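You operate a simulated robot arm through the tools that you are given. There is no shell and no other tool.

The job below is to be done with a simulated robot arm. You get a single attempt, and the scene is never put back.

## Task
Clamp the port board lying in the fixture, try both plug gauges in its hole and set the status switch.
Fine: green goes right in; HOLD if red sinks in too, PASS if it stands proud. Plugs back on their mats. Set down upright: green plug gauge, red plug gauge.

Only the result counts: the job must be done as asked and must still hold three seconds after the hand-in. Knocking over, shifting, dropping, spilling or breaking anything else fails it.

## Robot
A 7-joint arm with a two-finger parallel gripper, fixed in place. Base frame: the origin is on the floor under the middle of its stand, x ahead of it, y to its left, z up; the work surface is at about z = 0.86. Units: m, degrees, N and s.
It reaches about 1.372 m from its shoulder. Its first joint turns from -149.0 to 149.0 degrees. Payload 3.43 kg.
The TCP is the grasp point between the finger pads, 0.03 m short of the fingertips. In the tool frame z runs along the fingers and y along their closing line. Largest opening 0.094 m; finger width 0.028, thickness 0.01; the body of the gripper, 0.05 by 0.096 m, starts 0.055 m behind the TCP.
Orientation is told as [roll, pitch, yaw] about the base's x, y, z axes, in that order, counted from this pose: with the fingers straight down and closing along the base's y, the tool's x points along the base's -x, its y along +y and its z along -z.

## Interface
- The arm moves only by the tool play_rows. Its argument "deltas" is a list of rows, each a list of 2 entries, a list of its own where there are three numbers: the shift along the base's x, y, z in m, then the turn, a rotation vector about the base's x, y, z in degrees. In form: [[[dx, dy, dz], [rx, ry, rz]], ...]. A call has 1 to 20 rows; each row shifts and turns the commanded pose from where the row before left it. "claw" is the gripper command, from -1 (shut) to 1 (fully open), values between in proportion, set as the call begins (left out, the last holds). Rows are played at 5 a second. More than 0.05 m and 8.6 degrees between two rows, or a gripper value outside its range, and nothing of the call is played. Where a pose cannot be reached the arm comes as near as it can. A force on the tool above 40 N (or 10 N above the force at the start of the call, whichever is more), or a blocked arm, ends the call early, and 0.2 s more pass. The fingers move at their own pace (about 0.045 m/s each) and stop on an object; they squeeze with about 33 N. The grip force told is the motor's: it shows also when the fingers shut on nothing. Time passes only in rows, and 0.2 s behind the last, so rows that do not move let the fingers close. The reply holds the time, the measured pose of the TCP, the force on the tool along the base axes, the opening and the grip force, in the units named above and with some noise, with the torque about the TCP (base axes, N m) and any sound that the robot's microphone picked up.
- Cameras (640 x 400 px; columns grow to the right, rows downward): "scene" is fixed at [0.2214, 0.5016, 1.4845]; the picture's right is [-0.66, -0.75, 0.00], its down [-0.32, 0.28, -0.90] and it looks along [0.68, -0.60, -0.43] (base axes); focal length 347 px, centre (320, 200). "wrist" rides on the gripper at [0.076, 0.014, -0.102] in the tool frame; the picture's right is [-0.18, 0.98, 0.00], its down [-0.75, -0.14, -0.64] and it looks along [-0.63, -0.12, 0.77] (tool axes); focal length 243 px, centre (320, 200). There is no depth. A picture from a camera that has moved, and an enlarged one, comes with that camera's place and axes in the base frame and with its lens.
- capture(camera): a new picture of that camera. It takes no simulated time.
- inspect(camera, box): a new picture of the part [left, top, right, bottom] of that camera's present view, enlarged. It takes no simulated time.
- close_job(): hands the job in; it is judged then, once.

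Places have to be worked out from the pictures, the camera data and where the tool is seen. Open the gripper and draw the arm clear of the work before you hand the job in, unless the task says otherwise.

The tools are called after ">>>" as name(argument=value, ...) on one line, values as JSON. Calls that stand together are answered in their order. play_rows: Moves the arm, as the interface text tells. Its arguments: {"type":"object","properties":{"deltas":{"type":"array","items":{"type":"array"}},"claw":{"type":"number"}},"required":["deltas"]} The other tools are called the same way: capture (camera) takes a picture; inspect (camera, box) takes an enlarged picture of a part of a camera's view; close_job () hands the job in.

At the start:

```text
time: 0.0
position: [0.8749, -0.4567, 1.1412]
orientation: [0.0, 0.0, 0.1]
contact_force: [-0.1, 0.3, -0.3]
wrist_torque: [0.04, 0.02, 0.02]
width: 0.0938
grasp_force: 0.1
```

scene: 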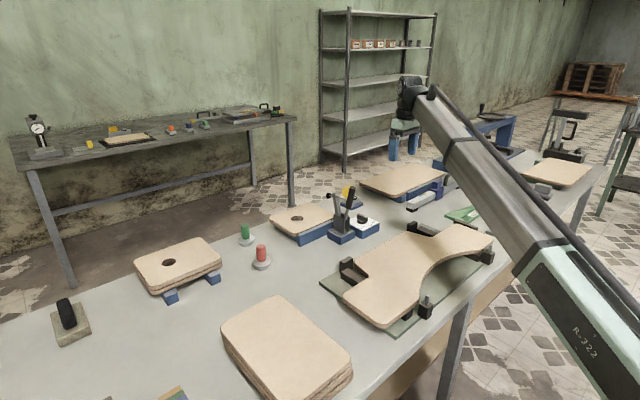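
wrist: 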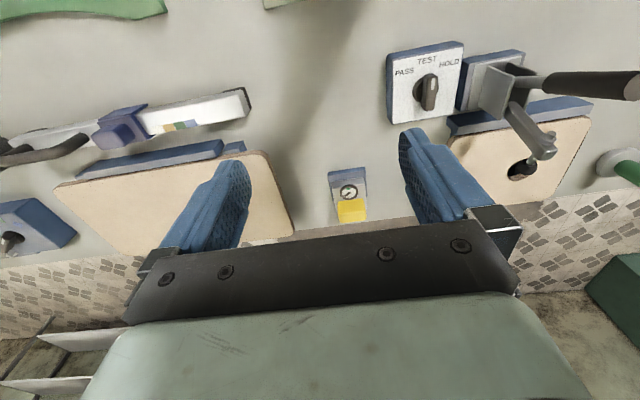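

I'll start by looking closely at the work area from both cameras before moving anything.

>>> inspect(camera="scene", box=[220, 170, 400, 282])

>>> inspect(camera="wrist", box=[360, 20, 640, 195])

>>> inspect(camera="scene", box=[120, 220, 300, 332])

```text
3.56 times, centred on (310, 226) of scene
camera zoom: at [0.2214, 0.5016, 1.4845], right [-0.66, -0.75, 0.0], down [-0.32, 0.28, -0.9], along [0.68, -0.6, -0.43], focal length 1234 px, centre (356, 108)
```

zoom: 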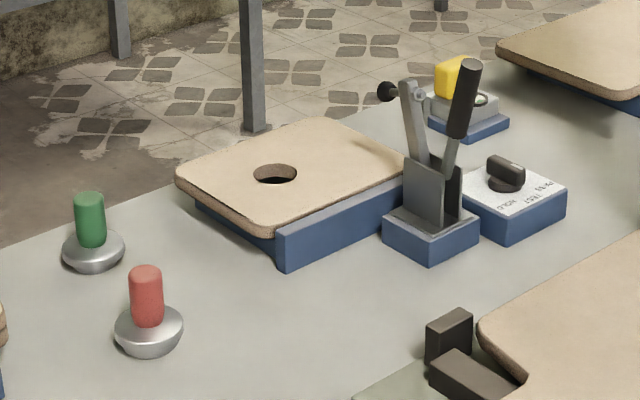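

```text
2.29 times, centred on (500, 108) of wrist
camera zoom: at [0.7983, -0.4421, 1.2434], right [0.18, 0.98, 0.0], down [0.75, -0.14, 0.64], along [0.63, -0.12, -0.77], focal length 555 px, centre (-91, 411)
```

zoom: 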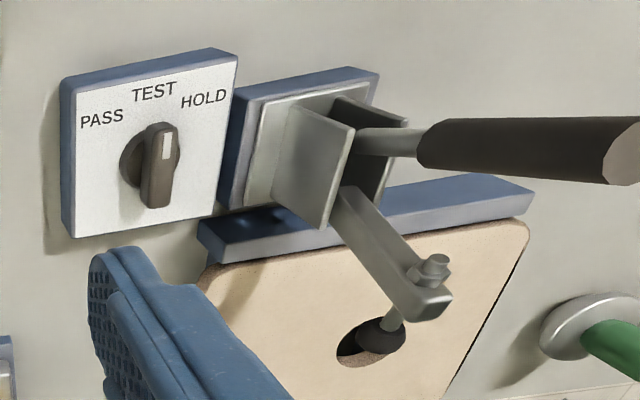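

```text
3.56 times, centred on (210, 276) of scene
camera zoom: at [0.2214, 0.5016, 1.4845], right [-0.66, -0.75, 0.0], down [-0.32, 0.28, -0.9], along [0.68, -0.6, -0.43], focal length 1234 px, centre (711, -70)
```

zoom: 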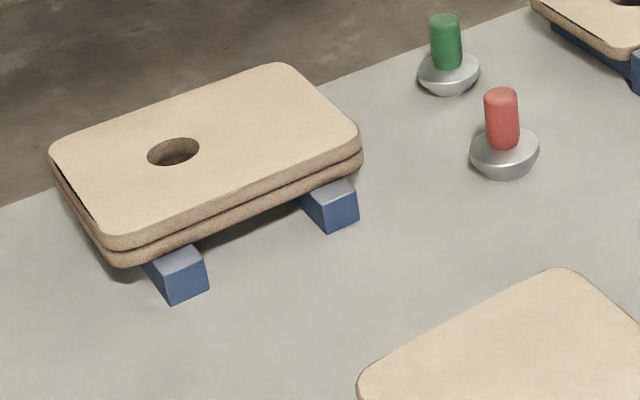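

The clamp stands open at about (0.94, -0.23), with the board hole near (1.085, -0.15). The plugs are near (1.12, 0.04) and (0.98, 0.065). I'll raise the arm and carry the wrist camera toward +y to look at the plugs and clamp from above.

>>> play_rows(deltas=[[[0, 0, 0.04], [0, 0, 0]], [[-0.01, 0.03, 0.03], [0, 0, 0]], [[-0.01, 0.045, 0], [0, 0, 0]], [[-0.01, 0.045, 0], [0, 0, 0]], [[-0.01, 0.045, 0], [0, 0, 0]], [[-0.01, 0.045, 0], [0, 0, 0]], [[0, 0.045, 0], [0, 0, 0]], [[0, 0.045, 0], [0, 0, 0]], [[0, 0.045, 0], [0, 0, 0]], [[0, 0.045, 0], [0, 0, 0]], [[0, 0.045, 0], [0, 0, 0]], [[0, 0, 0], [0, 0, 0]]])

>>> capture(camera="wrist")

>>> capture(camera="scene")

```text
time: 0.8
position: [0.8611, -0.4017, 1.2126]
orientation: [-0.3, -0.5, 0.4]
contact_force: [5.2, 3.9, -7.5]
wrist_torque: [-0.58, 0.08, -0.37]
width: 0.0938
grasp_force: 0.0
stopped in row 3: the force on the tool passed its limit at 54 N (the readings are from after the stop); the commanded pose is now the measured one
```

```text
taken
camera wrist: at [0.7828, -0.3875, 1.314], right [0.18, 0.98, 0.0], down [0.75, -0.13, 0.65], along [0.64, -0.12, -0.76], focal length 243 px, centre (320, 200)
```

wrist: 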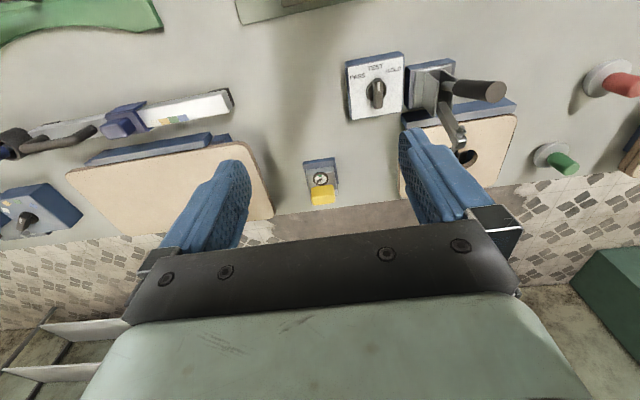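

```text
taken
```

scene: 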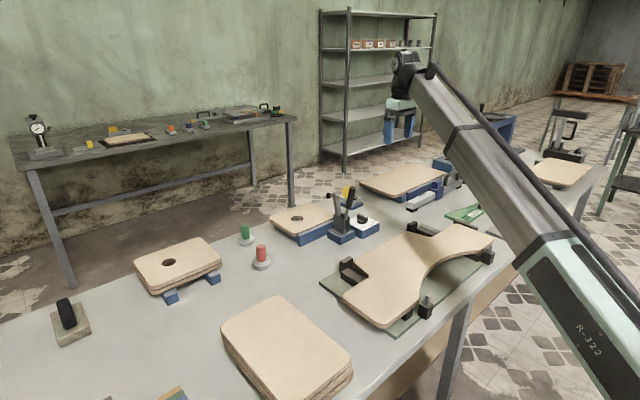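

The stop came in free air, since nothing is near the hand in either picture. It looks like an inertia spike from the abrupt start, so I'll continue with gently ramped steps.

>>> play_rows(deltas=[[[0, 0.005, 0], [0, 0, 0]], [[0, 0.01, 0], [0, 0, 0]], [[0, 0.015, 0], [0, 0, 0]], [[0, 0.02, 0], [0, 0, 0]], [[0, 0.025, 0], [0, 0, 0]], [[0, 0.03, 0], [0, 0, 0]], [[0, 0.03, 0], [0, 0, 0]], [[0, 0.03, 0], [0, 0, 0]], [[0, 0.03, 0], [0, 0, 0]], [[0, 0.03, 0], [0, 0, 0]], [[0, 0.03, 0], [0, 0, 0]], [[0, 0.03, 0], [0, 0, 0]], [[0, 0.03, 0], [0, 0, 0]], [[0, 0.025, 0], [0, 0, 0]], [[0, 0.02, 0], [0, 0, 0]], [[0, 0.015, 0], [0, 0, 0]], [[0, 0.01, 0], [0, 0, 0]], [[0, 0.005, 0], [0, 0, 0]], [[0, 0, 0], [0, 0, 0]]])

>>> capture(camera="wrist")

>>> capture(camera="scene")

```text
time: 1.6
position: [0.8625, -0.3746, 1.212]
orientation: [-0.6, -0.7, 0.7]
contact_force: [7.2, 0.6, -10.6]
wrist_torque: [-0.37, 0.0, -0.23]
width: 0.0941
grasp_force: 0.0
stopped in row 3: the force on the tool passed its limit at 44 N (the readings are from after the stop); the commanded pose is now the measured one
```

```text
taken
camera wrist: at [0.7834, -0.3616, 1.3135], right [0.17, 0.99, -0.01], down [0.75, -0.13, 0.65], along [0.64, -0.12, -0.76], focal length 243 px, centre (320, 200)
```

wrist: 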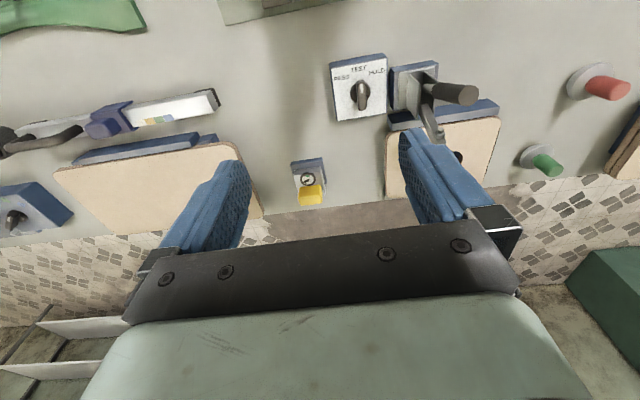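

```text
taken
```

scene: 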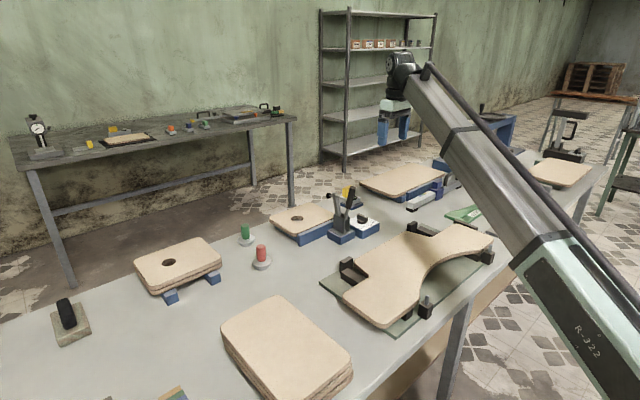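

The hand is still in free air, so I'll hold still to see whether the force readings settle to zero.

>>> play_rows(deltas=[[[0, 0, 0], [0, 0, 0]], [[0, 0, 0], [0, 0, 0]], [[0, 0, 0], [0, 0, 0]], [[0, 0, 0], [0, 0, 0]]])

>>> inspect(camera="scene", box=[350, 30, 510, 130])

```text
time: 2.6
position: [0.862, -0.3749, 1.2112]
orientation: [-0.4, -0.7, 0.7]
contact_force: [8.1, -4.2, -18.5]
wrist_torque: [0.05, -0.46, 0.13]
width: 0.0941
grasp_force: 0.0
```

```text
4.00 times, centred on (430, 80) of scene
camera zoom: at [0.2214, 0.5016, 1.4845], right [-0.66, -0.75, 0.0], down [-0.32, 0.28, -0.9], along [0.68, -0.6, -0.43], focal length 1388 px, centre (-120, 680)
```

zoom: 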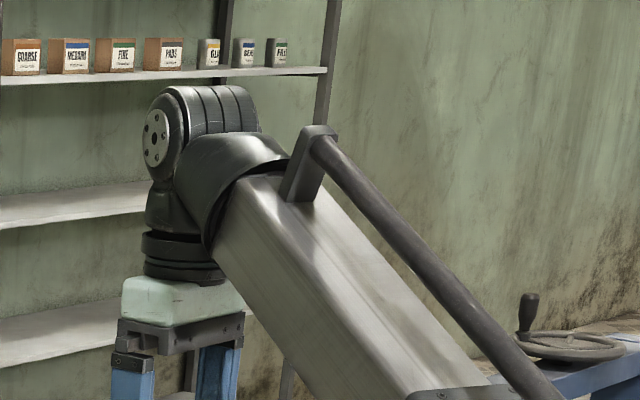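

There is a steady force of about 20 N, so this may be self-contact between the gripper body and the forearm when the hand is high and close in. I'll lower it back to the starting height and check whether that clears it.

>>> play_rows(deltas=[[[0, 0, -0.005], [0, 0, 0]], [[0, 0, -0.01], [0, 0, 0]], [[0, 0, -0.015], [0, 0, 0]], [[0, 0, -0.015], [0, 0, 0]], [[0, 0, -0.01], [0, 0, 0]], [[0, 0, -0.005], [0, 0, 0]], [[0, 0, 0], [0, 0, 0]], [[0, 0, 0], [0, 0, 0]]])

>>> inspect(camera="scene", box=[350, 30, 510, 130])

```text
time: 4.4
position: [0.8617, -0.3753, 1.1523]
orientation: [-0.3, -0.7, 0.7]
contact_force: [-0.4, 0.3, -0.9]
wrist_torque: [0.01, -0.02, -0.01]
width: 0.0942
grasp_force: 0.0
```

```text
4.00 times, centred on (430, 80) of scene
camera zoom: at [0.2214, 0.5016, 1.4845], right [-0.66, -0.75, 0.0], down [-0.32, 0.28, -0.9], along [0.68, -0.6, -0.43], focal length 1388 px, centre (-120, 680)
```

zoom: 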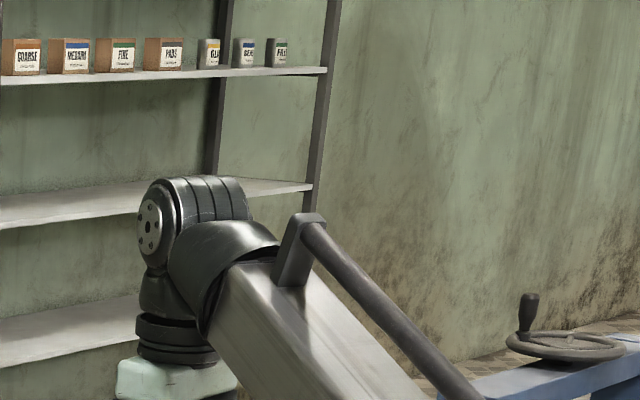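

The force is back to zero, so it was wrist/forearm self-contact and I'll stay below about z = 1.17 at this x. Next I'll straighten the small tilt and move toward +y at this height, where the fingertips at 1.12 clear the handle top at about 1.04.

>>> play_rows(deltas=[[[0, 0.005, 0], [0.3, 0.7, -0.7]], [[0, 0.01, 0], [0, 0, 0]], [[0, 0.015, 0], [0, 0, 0]], [[0, 0.02, 0], [0, 0, 0]], [[0, 0.025, 0], [0, 0, 0]], [[0, 0.03, 0], [0, 0, 0]], [[0, 0.03, 0], [0, 0, 0]], [[0, 0.03, 0], [0, 0, 0]], [[0, 0.03, 0], [0, 0, 0]], [[0, 0.03, 0], [0, 0, 0]], [[0, 0.03, 0], [0, 0, 0]], [[0, 0.03, 0], [0, 0, 0]], [[0, 0.03, 0], [0, 0, 0]], [[0, 0.025, 0], [0, 0, 0]], [[0, 0.02, 0], [0, 0, 0]], [[0, 0.015, 0], [0, 0, 0]], [[0, 0.01, 0], [0, 0, 0]], [[0, 0.005, 0], [0, 0, 0]], [[0, 0, 0], [0, 0, 0]]])

>>> capture(camera="wrist")

>>> capture(camera="scene")

```text
time: 8.4
position: [0.8613, 0.0137, 1.1525]
orientation: [0.0, 0.1, 0.0]
contact_force: [0.8, -0.2, -0.2]
wrist_torque: [0.0, 0.0, -0.01]
width: 0.0938
grasp_force: 0.2
```

```text
taken
camera wrist: at [0.7842, 0.0287, 1.2544], right [0.18, 0.98, 0.0], down [0.75, -0.14, 0.64], along [0.63, -0.12, -0.77], focal length 243 px, centre (320, 200)
```

wrist: 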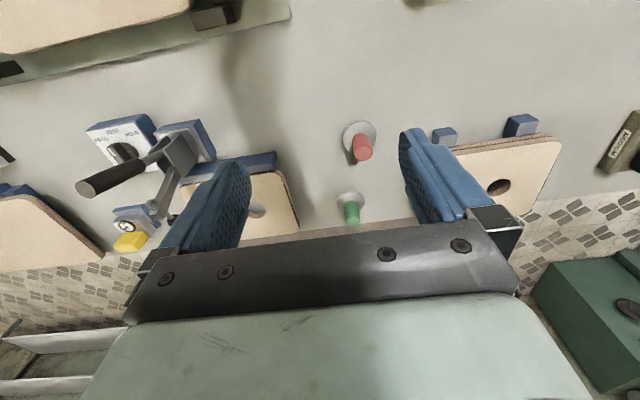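

```text
taken
```

scene: 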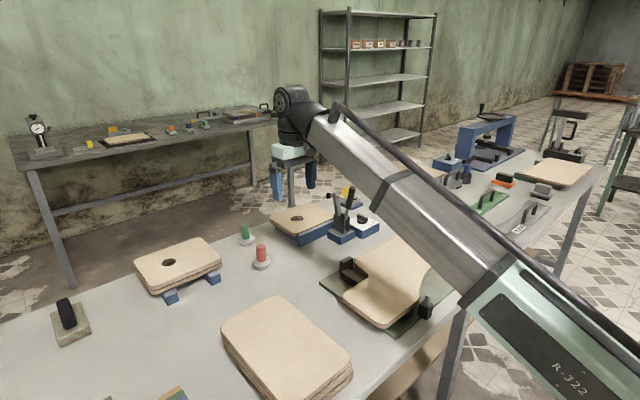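

>>> inspect(camera="wrist", box=[310, 100, 420, 230])

>>> inspect(camera="wrist", box=[70, 95, 310, 245])

>>> inspect(camera="scene", box=[230, 210, 290, 280])

>>> inspect(camera="scene", box=[310, 175, 390, 250])

```text
3.08 times, centred on (365, 165) of wrist
camera zoom: at [0.7842, 0.0287, 1.2544], right [0.18, 0.98, 0.0], down [0.75, -0.14, 0.64], along [0.63, -0.12, -0.77], focal length 746 px, centre (182, 308)
```

zoom: 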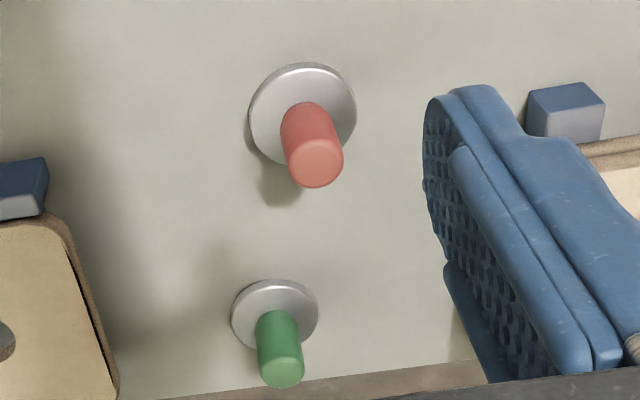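

```text
2.67 times, centred on (190, 170) of wrist
camera zoom: at [0.7842, 0.0287, 1.2544], right [0.18, 0.98, 0.0], down [0.75, -0.14, 0.64], along [0.63, -0.12, -0.77], focal length 647 px, centre (667, 280)
```

zoom: 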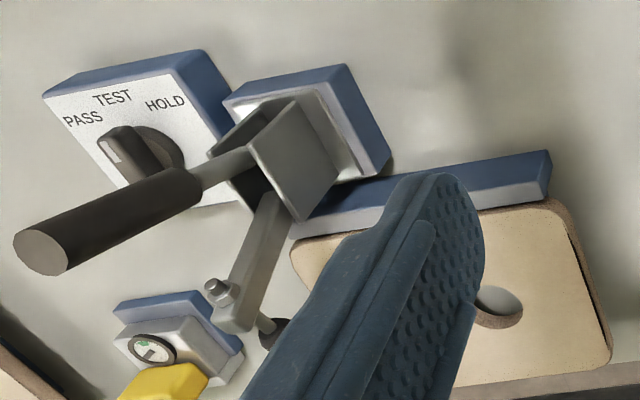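

```text
5.71 times, centred on (260, 245) of scene
camera zoom: at [0.2214, 0.5016, 1.4845], right [-0.66, -0.75, 0.0], down [-0.32, 0.28, -0.9], along [0.68, -0.6, -0.43], focal length 1983 px, centre (663, -57)
```

zoom: 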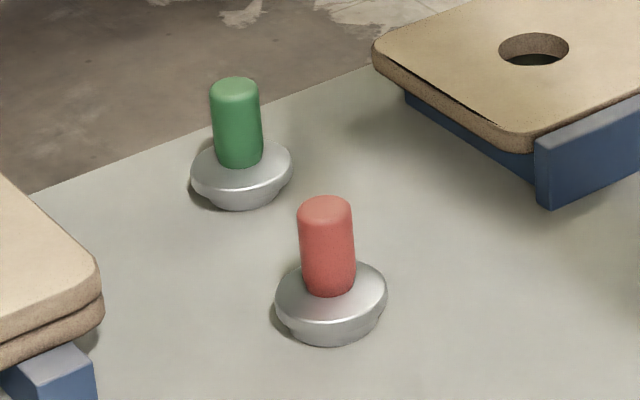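

```text
5.33 times, centred on (350, 212) of scene
camera zoom: at [0.2214, 0.5016, 1.4845], right [-0.66, -0.75, 0.0], down [-0.32, 0.28, -0.9], along [0.68, -0.6, -0.43], focal length 1851 px, centre (160, 133)
```

zoom: 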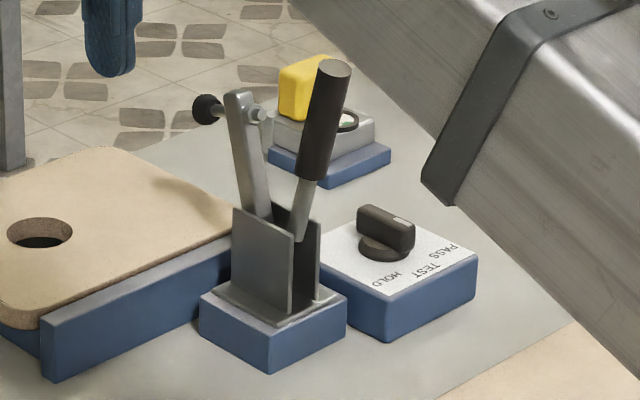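

The plugs show a coloured grip on a silver flange with a short plug body beneath. I'll zoom in hard on the plugs, hole, switch and clamp for precise geometry.

>>> inspect(camera="scene", box=[234, 218, 258, 252])

>>> inspect(camera="scene", box=[246, 240, 276, 274])

>>> inspect(camera="scene", box=[268, 198, 332, 238])

>>> inspect(camera="scene", box=[345, 205, 385, 240])

>>> inspect(camera="scene", box=[322, 182, 372, 247])

```text
11.76 times, centred on (246, 235) of scene
camera zoom: at [0.2214, 0.5016, 1.4845], right [-0.66, -0.75, 0.0], down [-0.32, 0.28, -0.9], along [0.68, -0.6, -0.43], focal length 4084 px, centre (1191, -212)
```

zoom: 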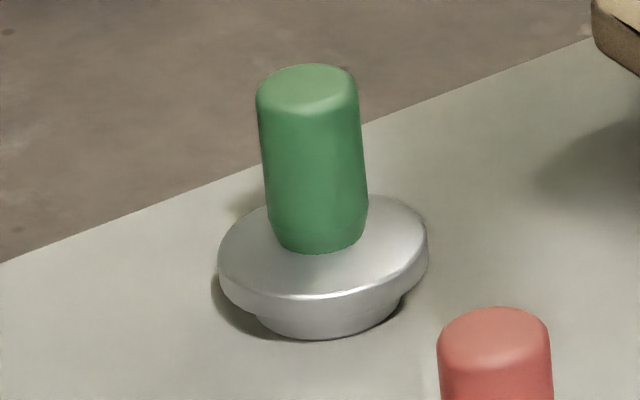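

```text
11.76 times, centred on (261, 257) of scene
camera zoom: at [0.2214, 0.5016, 1.4845], right [-0.66, -0.75, 0.0], down [-0.32, 0.28, -0.9], along [0.68, -0.6, -0.43], focal length 4084 px, centre (1014, -471)
```

zoom: 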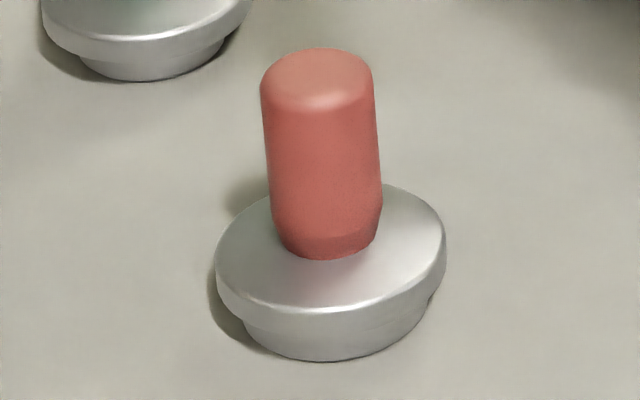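

```text
10.00 times, centred on (300, 218) of scene
camera zoom: at [0.2214, 0.5016, 1.4845], right [-0.66, -0.75, 0.0], down [-0.32, 0.28, -0.9], along [0.68, -0.6, -0.43], focal length 3471 px, centre (520, 20)
```

zoom: 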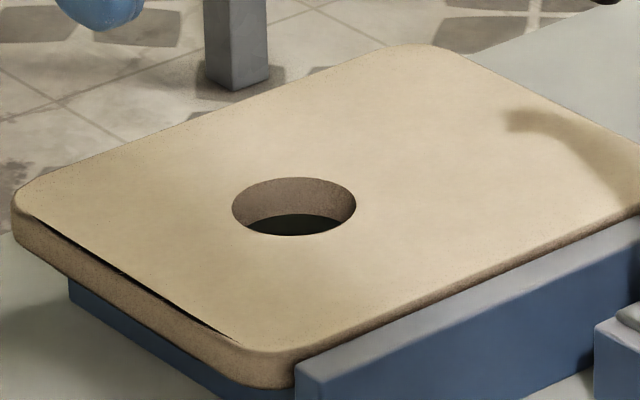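

```text
11.43 times, centred on (365, 222) of scene
camera zoom: at [0.2214, 0.5016, 1.4845], right [-0.66, -0.75, 0.0], down [-0.32, 0.28, -0.9], along [0.68, -0.6, -0.43], focal length 3967 px, centre (-194, -57)
```

zoom: 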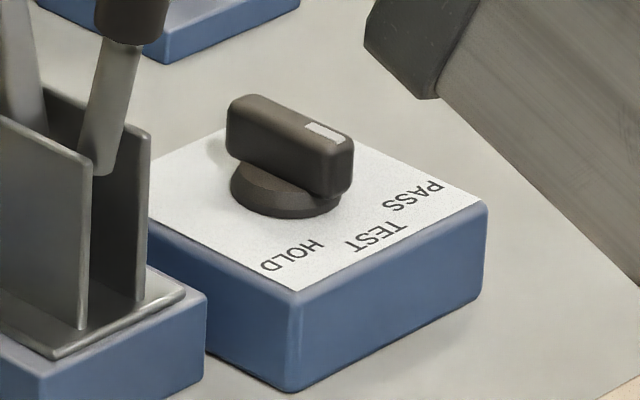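

```text
6.15 times, centred on (347, 214) of scene
camera zoom: at [0.2214, 0.5016, 1.4845], right [-0.66, -0.75, 0.0], down [-0.32, 0.28, -0.9], along [0.68, -0.6, -0.43], focal length 2136 px, centre (154, 111)
```

zoom: 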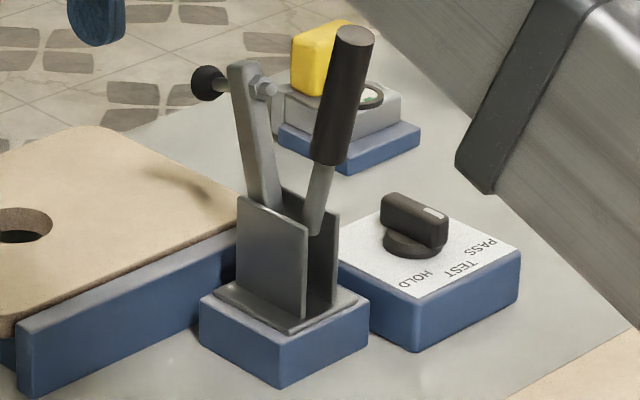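

Triangulating both views puts the clamp handle top at about (0.88, -0.21, 1.07), leaning about 15° toward the robot, with its pivot near (0.92, -0.215, 0.92). The switch points at TEST. I'll move the wrist camera to look at the clamp from its robot side.

>>> play_rows(deltas=[[[-0.005, -0.005, -0.002], [0, 0, 0]], [[-0.012, -0.01, -0.005], [0, 0, 0]], [[-0.012, -0.015, -0.01], [0, 0, 0]], [[-0.01, -0.02, -0.01], [0, 0, 0]], [[-0.002, -0.025, -0.005], [0, 0, 0]], [[0, -0.025, 0], [0, 0, 0]], [[0, -0.025, 0], [0, 0, 0]], [[0, -0.025, 0], [0, 0, 0]], [[0, -0.02, 0], [0, 0, 0]], [[0, -0.02, 0], [0, 0, 0]], [[0, -0.015, 0], [0, 0, 0]], [[0, -0.005, 0], [0, 0, 0]], [[0, 0, 0], [0, 0, 0]]])

>>> capture(camera="wrist")

>>> inspect(camera="wrist", box=[230, 80, 430, 240])

>>> inspect(camera="scene", box=[300, 130, 400, 250])

```text
time: 11.2
position: [0.8213, -0.1955, 1.1204]
orientation: [-0.1, 0.2, 0.0]
contact_force: [-0.8, 0.3, -0.5]
wrist_torque: [0.01, 0.0, 0.02]
width: 0.0938
grasp_force: 0.1
```

```text
taken
camera wrist: at [0.7434, -0.182, 1.2223], right [0.18, 0.98, 0.0], down [0.75, -0.14, 0.64], along [0.63, -0.12, -0.77], focal length 243 px, centre (320, 200)
```

wrist: 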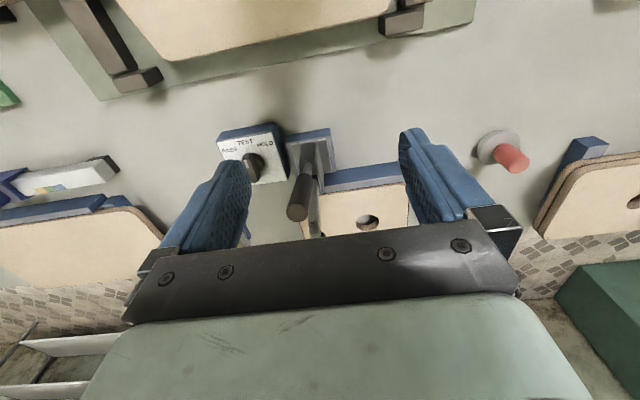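

```text
2.50 times, centred on (330, 160) of wrist
camera zoom: at [0.7434, -0.182, 1.2223], right [0.18, 0.98, 0.0], down [0.75, -0.14, 0.64], along [0.63, -0.12, -0.77], focal length 606 px, centre (295, 300)
```

zoom: 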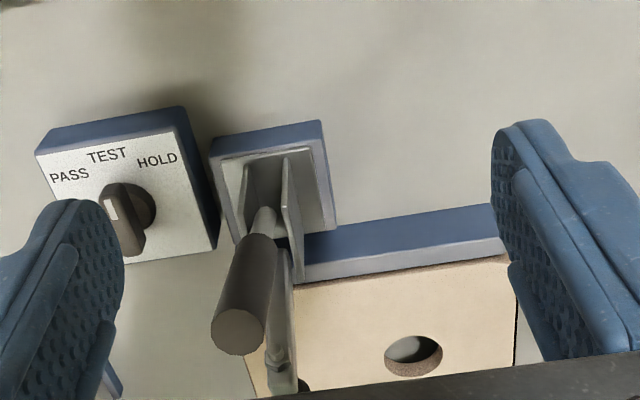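

```text
3.33 times, centred on (350, 190) of scene
camera zoom: at [0.2214, 0.5016, 1.4845], right [-0.66, -0.75, 0.0], down [-0.32, 0.28, -0.9], along [0.68, -0.6, -0.43], focal length 1157 px, centre (220, 233)
```

zoom: 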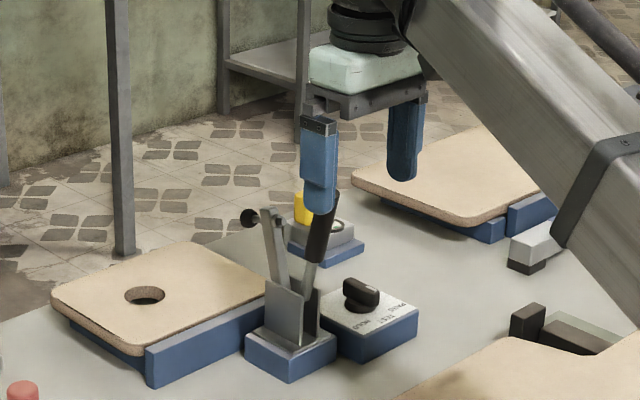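

The wrist-only triangulation is self-consistent: handle top at (0.887, -0.229, 1.062), grip lower end at (0.906, -0.226, 0.984), pivot near (0.92, -0.228, 0.92), and clamp arm raised toward +x. I'll move above the handle with the fingers open astride it in y and look before descending.

>>> play_rows(deltas=[[[0.005, -0.003, 0.003], [0, 0, 0]], [[0.01, -0.005, 0.004], [0, 0, 0]], [[0.015, -0.006, 0.003], [0, 0, 0]], [[0.015, -0.006, 0], [0, 0, 0]], [[0.013, -0.006, 0], [0, 0, 0]], [[0.01, -0.004, 0], [0, 0, 0]], [[0.006, -0.002, 0], [0, 0, 0]], [[0, 0, 0], [0, 0, 0]]], claw=1)

>>> capture(camera="wrist")

>>> inspect(camera="scene", box=[300, 130, 400, 250])

```text
time: 13.0
position: [0.8954, -0.2269, 1.1298]
orientation: [-0.1, 0.1, 0.0]
contact_force: [-0.7, 0.6, -0.2]
wrist_torque: [0.0, -0.02, 0.0]
width: 0.0939
grasp_force: 0.1
```

```text
taken
camera wrist: at [0.818, -0.2131, 1.2328], right [0.18, 0.98, 0.0], down [0.75, -0.14, 0.64], along [0.63, -0.12, -0.77], focal length 243 px, centre (320, 200)
```

wrist: 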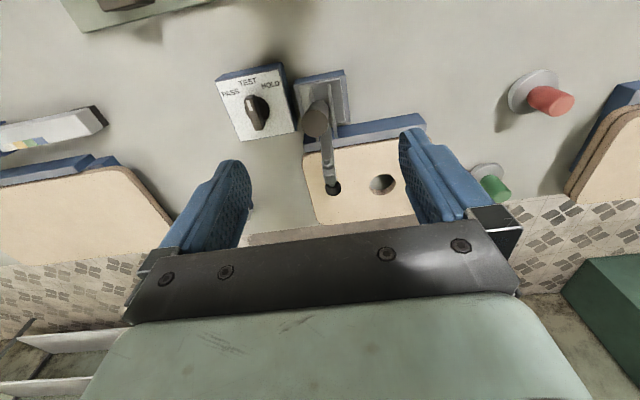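

```text
3.33 times, centred on (350, 190) of scene
camera zoom: at [0.2214, 0.5016, 1.4845], right [-0.66, -0.75, 0.0], down [-0.32, 0.28, -0.9], along [0.68, -0.6, -0.43], focal length 1157 px, centre (220, 233)
```

zoom: 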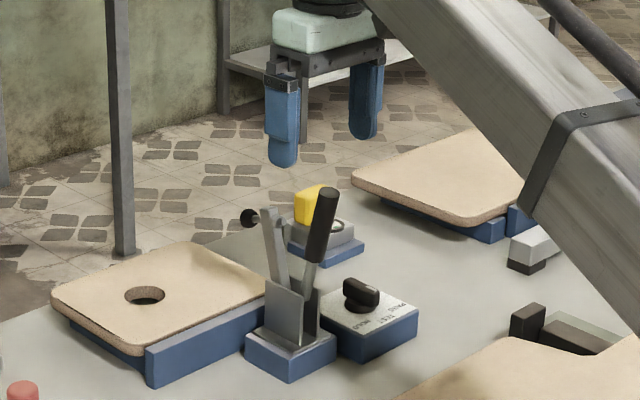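

The handle top appears at (315, 122), exactly where my estimate predicted. The handle is centred between the fingers, so I'll descend to TCP z of about 1.022.

>>> play_rows(deltas=[[[0, -0.001, -0.005], [0, 0, 0]], [[0, -0.001, -0.01], [0, 0, 0]], [[0, 0, -0.015], [0, 0, 0]], [[0, 0, -0.02], [0, 0, 0]], [[0, 0, -0.02], [0, 0, 0]], [[0, 0, -0.015], [0, 0, 0]], [[0, 0, -0.012], [0, 0, 0]], [[0, 0, -0.007], [0, 0, 0]], [[0, 0, -0.004], [0, 0, 0]], [[0, 0, 0], [0, 0, 0]]])

>>> capture(camera="wrist")

>>> inspect(camera="scene", box=[300, 130, 400, 250])

```text
time: 15.2
position: [0.8958, -0.2293, 1.0218]
orientation: [-0.1, 0.1, 0.1]
contact_force: [0.7, 0.3, -0.9]
wrist_torque: [-0.01, 0.03, -0.01]
width: 0.094
grasp_force: 0.1
```

```text
taken
camera wrist: at [0.8175, -0.2151, 1.1249], right [0.18, 0.98, 0.0], down [0.75, -0.14, 0.64], along [0.63, -0.12, -0.77], focal length 243 px, centre (320, 200)
```

wrist: 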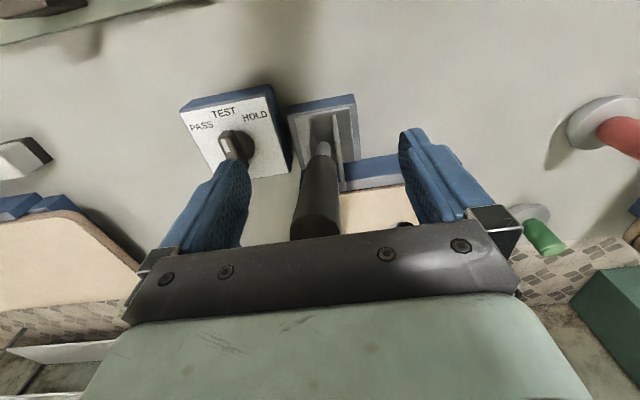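

```text
3.33 times, centred on (350, 190) of scene
camera zoom: at [0.2214, 0.5016, 1.4845], right [-0.66, -0.75, 0.0], down [-0.32, 0.28, -0.9], along [0.68, -0.6, -0.43], focal length 1157 px, centre (220, 233)
```

zoom: 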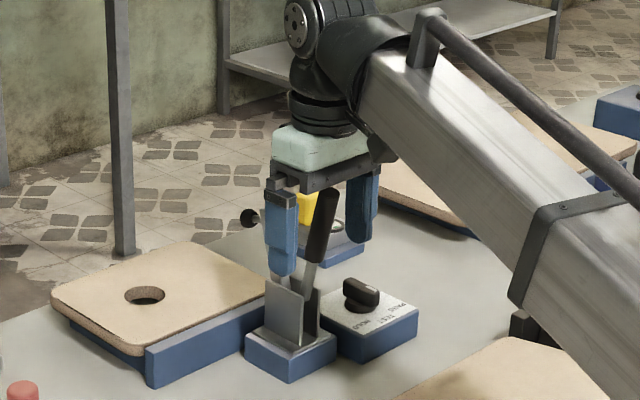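

The handle stands centred between the fingers, so I'll close on it.

>>> play_rows(deltas=[[[0, 0, 0], [0, 0, 0]], [[0, 0, 0], [0, 0, 0]], [[0, 0, 0], [0, 0, 0]], [[0, 0, 0], [0, 0, 0]], [[0, 0, 0], [0, 0, 0]], [[0, 0, 0], [0, 0, 0]], [[0, 0, 0], [0, 0, 0]]], claw=-1)

>>> capture(camera="wrist")

```text
time: 16.8
position: [0.8957, -0.2293, 1.0224]
orientation: [-0.1, 0.0, 0.0]
contact_force: [-0.9, -9.2, 0.7]
wrist_torque: [0.37, -0.05, 0.08]
width: 0.0225
grasp_force: 45.1
```

```text
taken
camera wrist: at [0.8175, -0.2159, 1.1249], right [0.18, 0.98, 0.0], down [0.75, -0.14, 0.64], along [0.63, -0.12, -0.77], focal length 243 px, centre (320, 200)
```

wrist: 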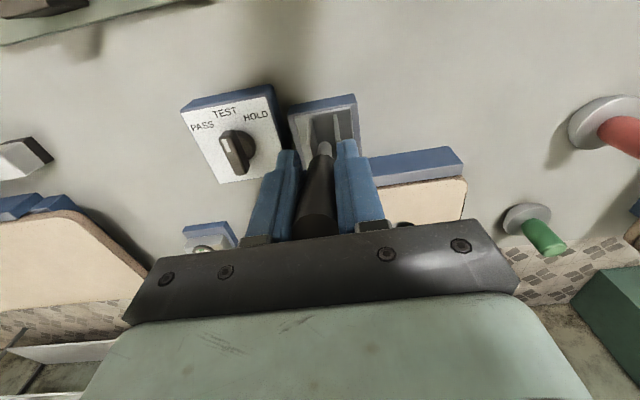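

The handle is held (22.5 mm wide), with a slight -y side load that I'll ease by 1 mm. I'll swing the handle toward the robot along a small arc about the estimated pivot and watch the forces.

>>> play_rows(deltas=[[[-0.0017, -0.001, -0.0004], [0, 0, 0]], [[-0.003, 0, -0.0009], [0, 0, 0]], [[-0.0053, 0, -0.0016], [0, 0, 0]], [[-0.0051, 0, -0.002], [0, 0, 0]], [[-0.0051, 0, -0.0022], [0, 0, 0]], [[0, 0, 0], [0, 0, 0]]])

>>> inspect(camera="scene", box=[300, 130, 400, 250])

```text
time: 18.2
position: [0.875, -0.2305, 1.0149]
orientation: [-0.1, -0.1, 0.1]
contact_force: [12.2, 0.9, 14.6]
wrist_torque: [0.13, -1.63, 0.07]
width: 0.0237
grasp_force: 45.2
```

```text
3.33 times, centred on (350, 190) of scene
camera zoom: at [0.2214, 0.5016, 1.4845], right [-0.66, -0.75, 0.0], down [-0.32, 0.28, -0.9], along [0.68, -0.6, -0.43], focal length 1157 px, centre (220, 233)
```

zoom: 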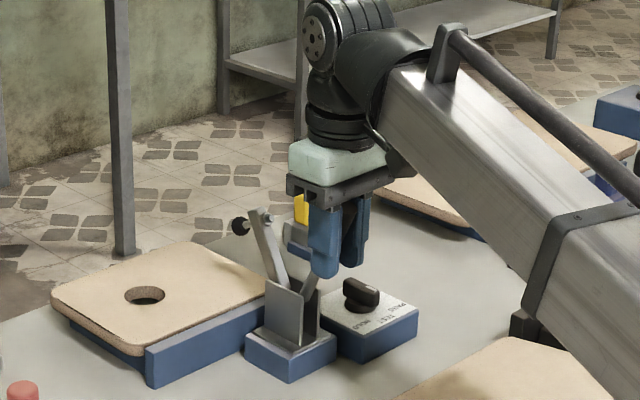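

The handle swings and the clamp arm comes down as expected. I'll continue along the arc and let the gripper tilt slightly with the handle to relieve the wrist torque.

>>> play_rows(deltas=[[[-0.003, 0, -0.0012], [0, -2, 0]], [[-0.0048, 0, -0.0025], [0, -2, 0]], [[-0.0046, 0, -0.0028], [0, -2, 0]], [[-0.0045, 0, -0.003], [0, -2, 0]], [[-0.0043, 0, -0.0033], [0, -2, 0]], [[-0.0041, 0, -0.0036], [0, -2, 0]], [[0, 0, 0], [0, 0, 0]]])

>>> inspect(camera="scene", box=[300, 130, 400, 250])

```text
time: 19.8
position: [0.8502, -0.2301, 0.9988]
orientation: [-0.2, -11.9, 0.1]
contact_force: [17.2, 14.7, -3.0]
wrist_torque: [-0.33, -0.9, -0.03]
width: 0.0241
grasp_force: 45.0
```

```text
3.33 times, centred on (350, 190) of scene
camera zoom: at [0.2214, 0.5016, 1.4845], right [-0.66, -0.75, 0.0], down [-0.32, 0.28, -0.9], along [0.68, -0.6, -0.43], focal length 1157 px, centre (220, 233)
```

zoom: 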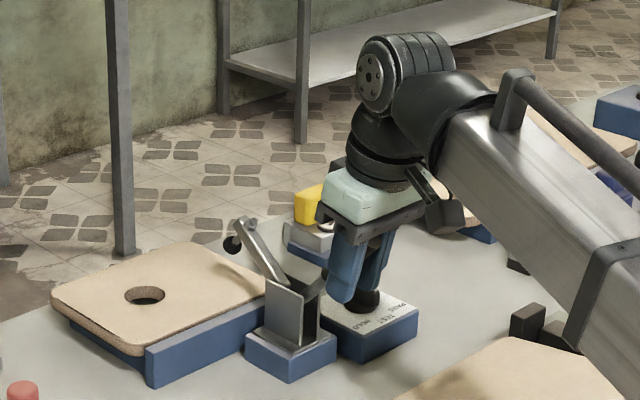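

A +y side load and some inward pull have built up, so my pivot estimate is a bit off. I'll look closely at the clamp to refine it.

>>> inspect(camera="scene", box=[325, 180, 375, 245])

>>> inspect(camera="wrist", box=[220, 80, 420, 240])

```text
6.15 times, centred on (350, 212) of scene
camera zoom: at [0.2214, 0.5016, 1.4845], right [-0.66, -0.75, 0.0], down [-0.32, 0.28, -0.9], along [0.68, -0.6, -0.43], focal length 2136 px, centre (135, 123)
```

zoom: 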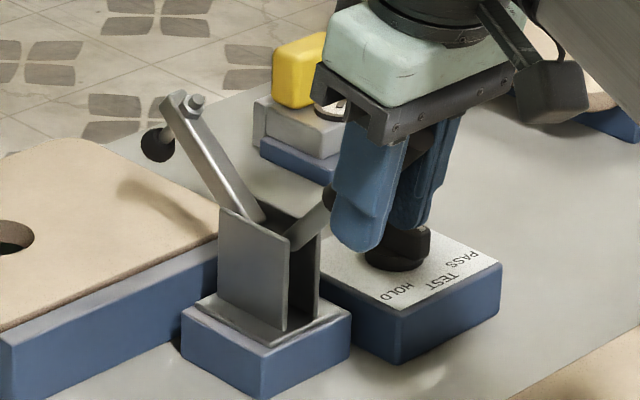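

```text
2.50 times, centred on (320, 160) of wrist
camera zoom: at [0.7533, -0.2161, 1.0828], right [0.18, 0.98, 0.04], down [0.6, -0.14, 0.78], along [0.78, -0.12, -0.62], focal length 606 px, centre (320, 300)
```

zoom: 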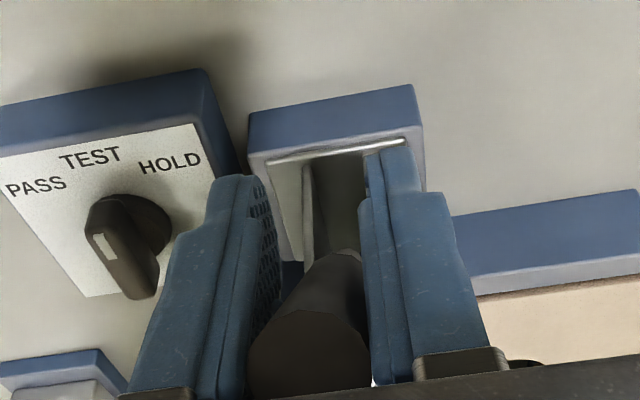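

The rod enters right at the top of the bracket, so the pivot sits higher, about (0.913, 0.942), with a radius of about 0.083. I'll continue along the corrected arc and shift +1.5 mm in y to relieve the side load.

>>> play_rows(deltas=[[[0.0008, 0.0015, -0.0013], [0, 0, 0]], [[-0.0028, 0, -0.0033], [0, -2, 0]], [[-0.0026, 0, -0.0034], [0, -2, 0]], [[-0.0025, 0, -0.0036], [0, -2, 0]], [[-0.0023, 0, -0.0037], [0, -2, 0]], [[-0.0021, 0, -0.0038], [0, -2, 0]], [[-0.0018, 0, -0.0039], [0, -2, 0]], [[0, 0, 0], [0, 0, 0]]])

>>> inspect(camera="scene", box=[300, 150, 400, 250])

```text
time: 21.6
position: [0.8351, -0.2292, 0.9748]
orientation: [-0.1, -23.9, 0.0]
contact_force: [-10.8, -11.1, 17.8]
wrist_torque: [0.36, -1.13, 0.23]
width: 0.0239
grasp_force: 45.2
```

```text
4.00 times, centred on (350, 200) of scene
camera zoom: at [0.2214, 0.5016, 1.4845], right [-0.66, -0.75, 0.0], down [-0.32, 0.28, -0.9], along [0.68, -0.6, -0.43], focal length 1388 px, centre (200, 200)
```

zoom: 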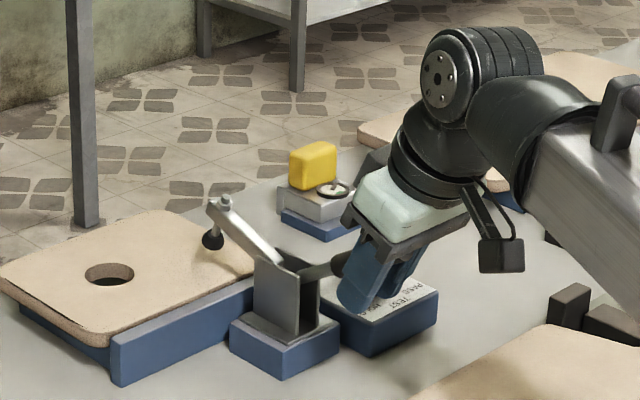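

The arm is nearly down. Forces are moderate, so I'll correct slightly outward and -y and carry on along the arc.

>>> play_rows(deltas=[[[-0.0014, -0.001, 0.0004], [0, 0, 0]], [[-0.0016, 0, -0.004], [0, -1.5, 0]], [[-0.0015, 0, -0.0041], [0, -1.5, 0]], [[-0.0012, 0, -0.0042], [0, -1.5, 0]], [[-0.001, 0, -0.0043], [0, -1.5, 0]], [[0, 0, 0], [0, 0, 0]]])

>>> inspect(camera="scene", box=[300, 150, 400, 250])

```text
time: 23.0
position: [0.8284, -0.2307, 0.9603]
orientation: [-0.1, -30.2, 0.0]
contact_force: [-3.9, -9.2, 14.1]
wrist_torque: [0.21, -1.24, 0.15]
width: 0.024
grasp_force: 44.5
```

```text
4.00 times, centred on (350, 200) of scene
camera zoom: at [0.2214, 0.5016, 1.4845], right [-0.66, -0.75, 0.0], down [-0.32, 0.28, -0.9], along [0.68, -0.6, -0.43], focal length 1388 px, centre (200, 200)
```

zoom: 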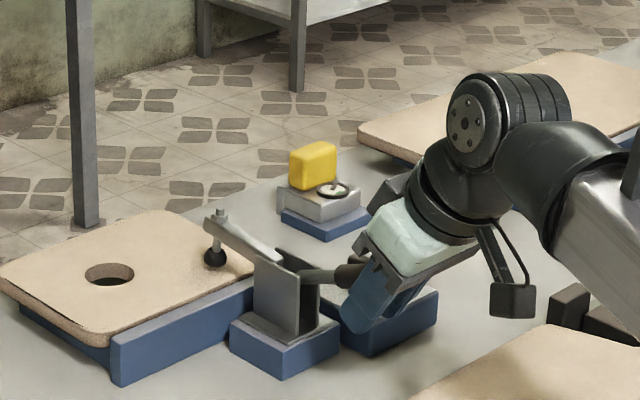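

The rubber foot is just above the board, so I'll keep pressing the handle down in small steps, listening for the lock.

>>> play_rows(deltas=[[[-0.0008, -0.0008, -0.0035], [0, -0.5, 0]], [[-0.0006, 0, -0.004], [0, 0, 0]], [[-0.0004, 0, -0.004], [0, 0, 0]], [[-0.0002, 0, -0.004], [0, 0, 0]], [[0, 0, 0], [0, 0, 0]]])

>>> inspect(camera="scene", box=[300, 150, 400, 250])

```text
time: 23.9
position: [0.8254, -0.2303, 0.95]
orientation: [-0.2, -30.6, 0.1]
contact_force: [-10.1, 1.3, 17.6]
wrist_torque: [-0.07, 0.51, -0.02]
width: 0.0242
grasp_force: 44.8
stopped in row 4: the force on the tool passed its limit at 43 N (the readings are from after the stop); the commanded pose is now the measured one
```

```text
4.00 times, centred on (350, 200) of scene
camera zoom: at [0.2214, 0.5016, 1.4845], right [-0.66, -0.75, 0.0], down [-0.32, 0.28, -0.9], along [0.68, -0.6, -0.43], focal length 1388 px, centre (200, 200)
```

zoom: 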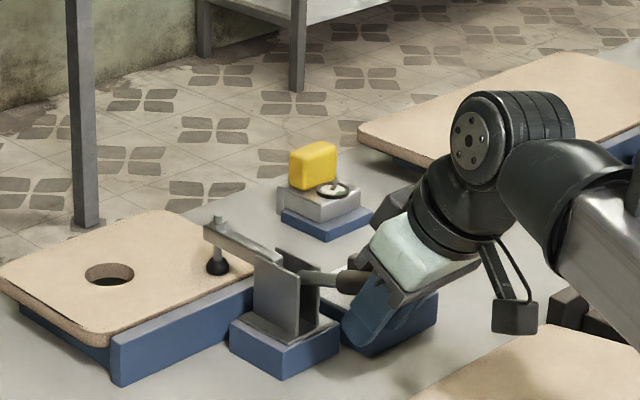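

The force limit tripped at 43 N near the end of travel. I'll look closely at whether the foot has reached the board.

>>> inspect(camera="scene", box=[345, 195, 371, 225])

>>> inspect(camera="scene", box=[365, 200, 405, 245])

>>> capture(camera="wrist")

```text
13.33 times, centred on (358, 210) of scene
camera zoom: at [0.2214, 0.5016, 1.4845], right [-0.66, -0.75, 0.0], down [-0.32, 0.28, -0.9], along [0.68, -0.6, -0.43], focal length 4628 px, centre (-187, 67)
```

zoom: 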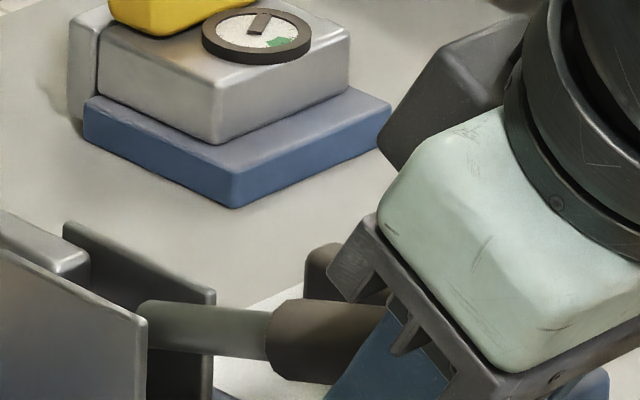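

```text
8.89 times, centred on (385, 222) of scene
camera zoom: at [0.2214, 0.5016, 1.4845], right [-0.66, -0.75, 0.0], down [-0.32, 0.28, -0.9], along [0.68, -0.6, -0.43], focal length 3085 px, centre (-258, 0)
```

zoom: 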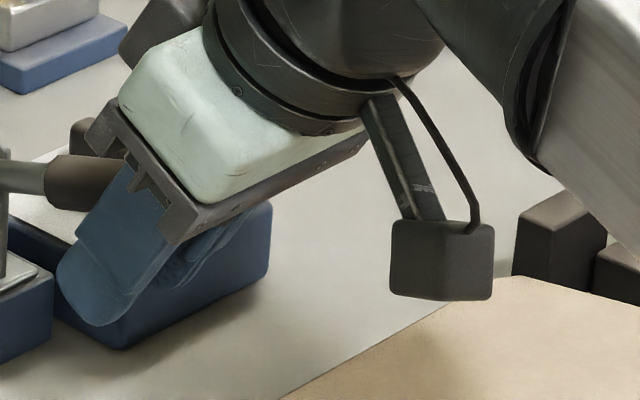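

```text
taken
camera wrist: at [0.7073, -0.216, 0.9989], right [0.16, 0.98, 0.09], down [0.32, -0.14, 0.94], along [0.93, -0.12, -0.34], focal length 243 px, centre (320, 200)
```

wrist: 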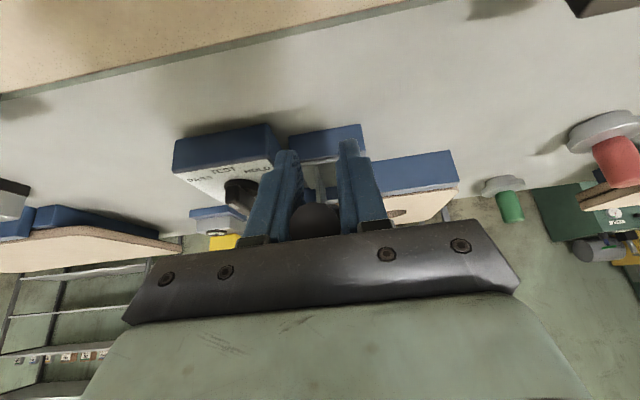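

>>> inspect(camera="scene", box=[308, 198, 348, 228])

```text
13.33 times, centred on (328, 213) of scene
camera zoom: at [0.2214, 0.5016, 1.4845], right [-0.66, -0.75, 0.0], down [-0.32, 0.28, -0.9], along [0.68, -0.6, -0.43], focal length 4628 px, centre (213, 27)
```

zoom: 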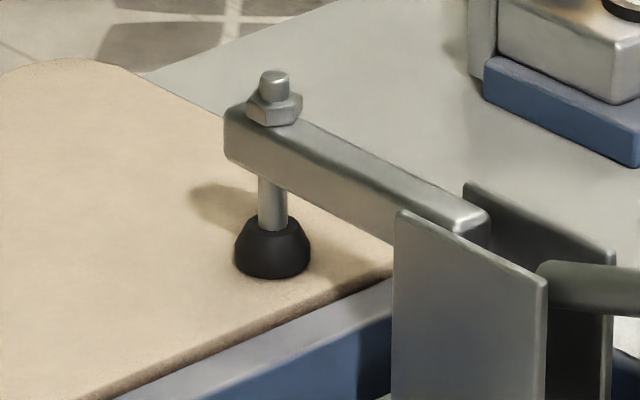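

The foot now appears seated on the board with the arm horizontal, but no lock sound has been reported. I'll press the handle down a little further in small steps.

>>> play_rows(deltas=[[[-0.001, 0, -0.001], [0, 0, 0]], [[0, 0, -0.0015], [0, 0, 0]], [[0, 0, -0.0015], [0, 0, 0]], [[0, 0, -0.0015], [0, 0, 0]], [[0, 0, 0], [0, 0, 0]]])

>>> inspect(camera="scene", box=[308, 198, 348, 228])

```text
time: 24.6
position: [0.8267, -0.2307, 0.9491]
orientation: [-0.1, -30.9, 0.2]
contact_force: [-8.1, 1.3, 16.0]
wrist_torque: [-0.06, 0.8, -0.01]
width: 0.024
grasp_force: 44.9
stopped in row 3: the force on the tool passed its limit at 42 N (the readings are from after the stop); the commanded pose is now the measured one
```

```text
13.33 times, centred on (328, 213) of scene
camera zoom: at [0.2214, 0.5016, 1.4845], right [-0.66, -0.75, 0.0], down [-0.32, 0.28, -0.9], along [0.68, -0.6, -0.43], focal length 4628 px, centre (213, 27)
```

zoom: 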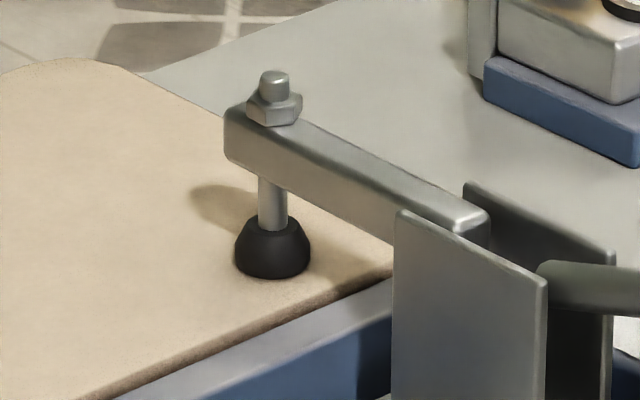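

The handle is firmly at its stop, with the force rising and no motion. I'll open the fingers partway and check that the clamp stays down on its own.

>>> play_rows(deltas=[[[0, 0, 0], [0, 0, 0]], [[0, 0, 0], [0, 0, 0]], [[0, 0, 0], [0, 0, 0]], [[0, 0, 0], [0, 0, 0]], [[0, 0, 0], [0, 0, 0]]], claw=0.2)

>>> inspect(camera="scene", box=[308, 198, 348, 228])

>>> inspect(camera="wrist", box=[220, 100, 420, 240])

```text
time: 25.8
position: [0.8277, -0.2296, 0.9486]
orientation: [-0.2, -30.9, 0.1]
contact_force: [0.1, -0.7, 0.2]
wrist_torque: [0.01, -0.01, 0.02]
width: 0.0564
grasp_force: 0.1
```

```text
13.33 times, centred on (328, 213) of scene
camera zoom: at [0.2214, 0.5016, 1.4845], right [-0.66, -0.75, 0.0], down [-0.32, 0.28, -0.9], along [0.68, -0.6, -0.43], focal length 4628 px, centre (213, 27)
```

zoom: 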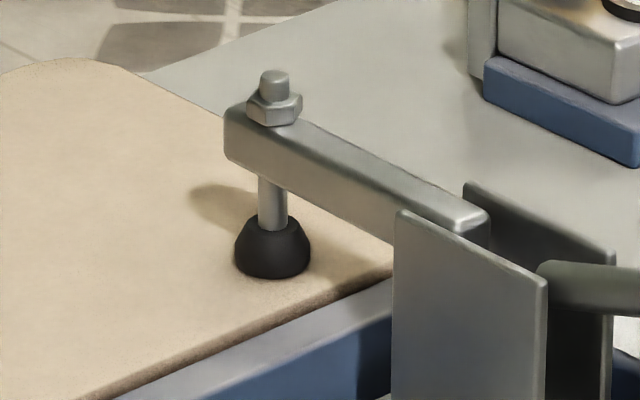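

```text
2.86 times, centred on (320, 170) of wrist
camera zoom: at [0.7083, -0.2164, 0.9969], right [0.16, 0.98, 0.09], down [0.32, -0.14, 0.94], along [0.94, -0.12, -0.33], focal length 693 px, centre (320, 286)
```

zoom: 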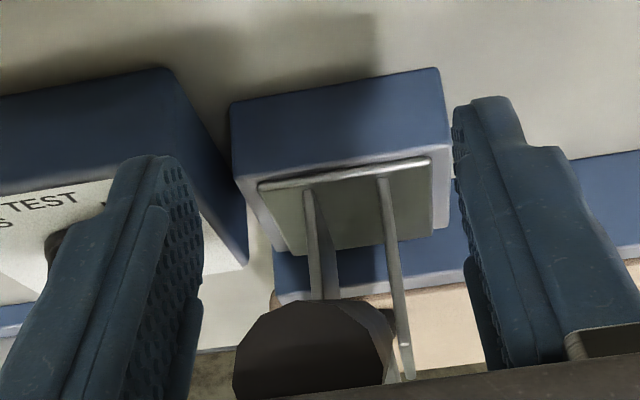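

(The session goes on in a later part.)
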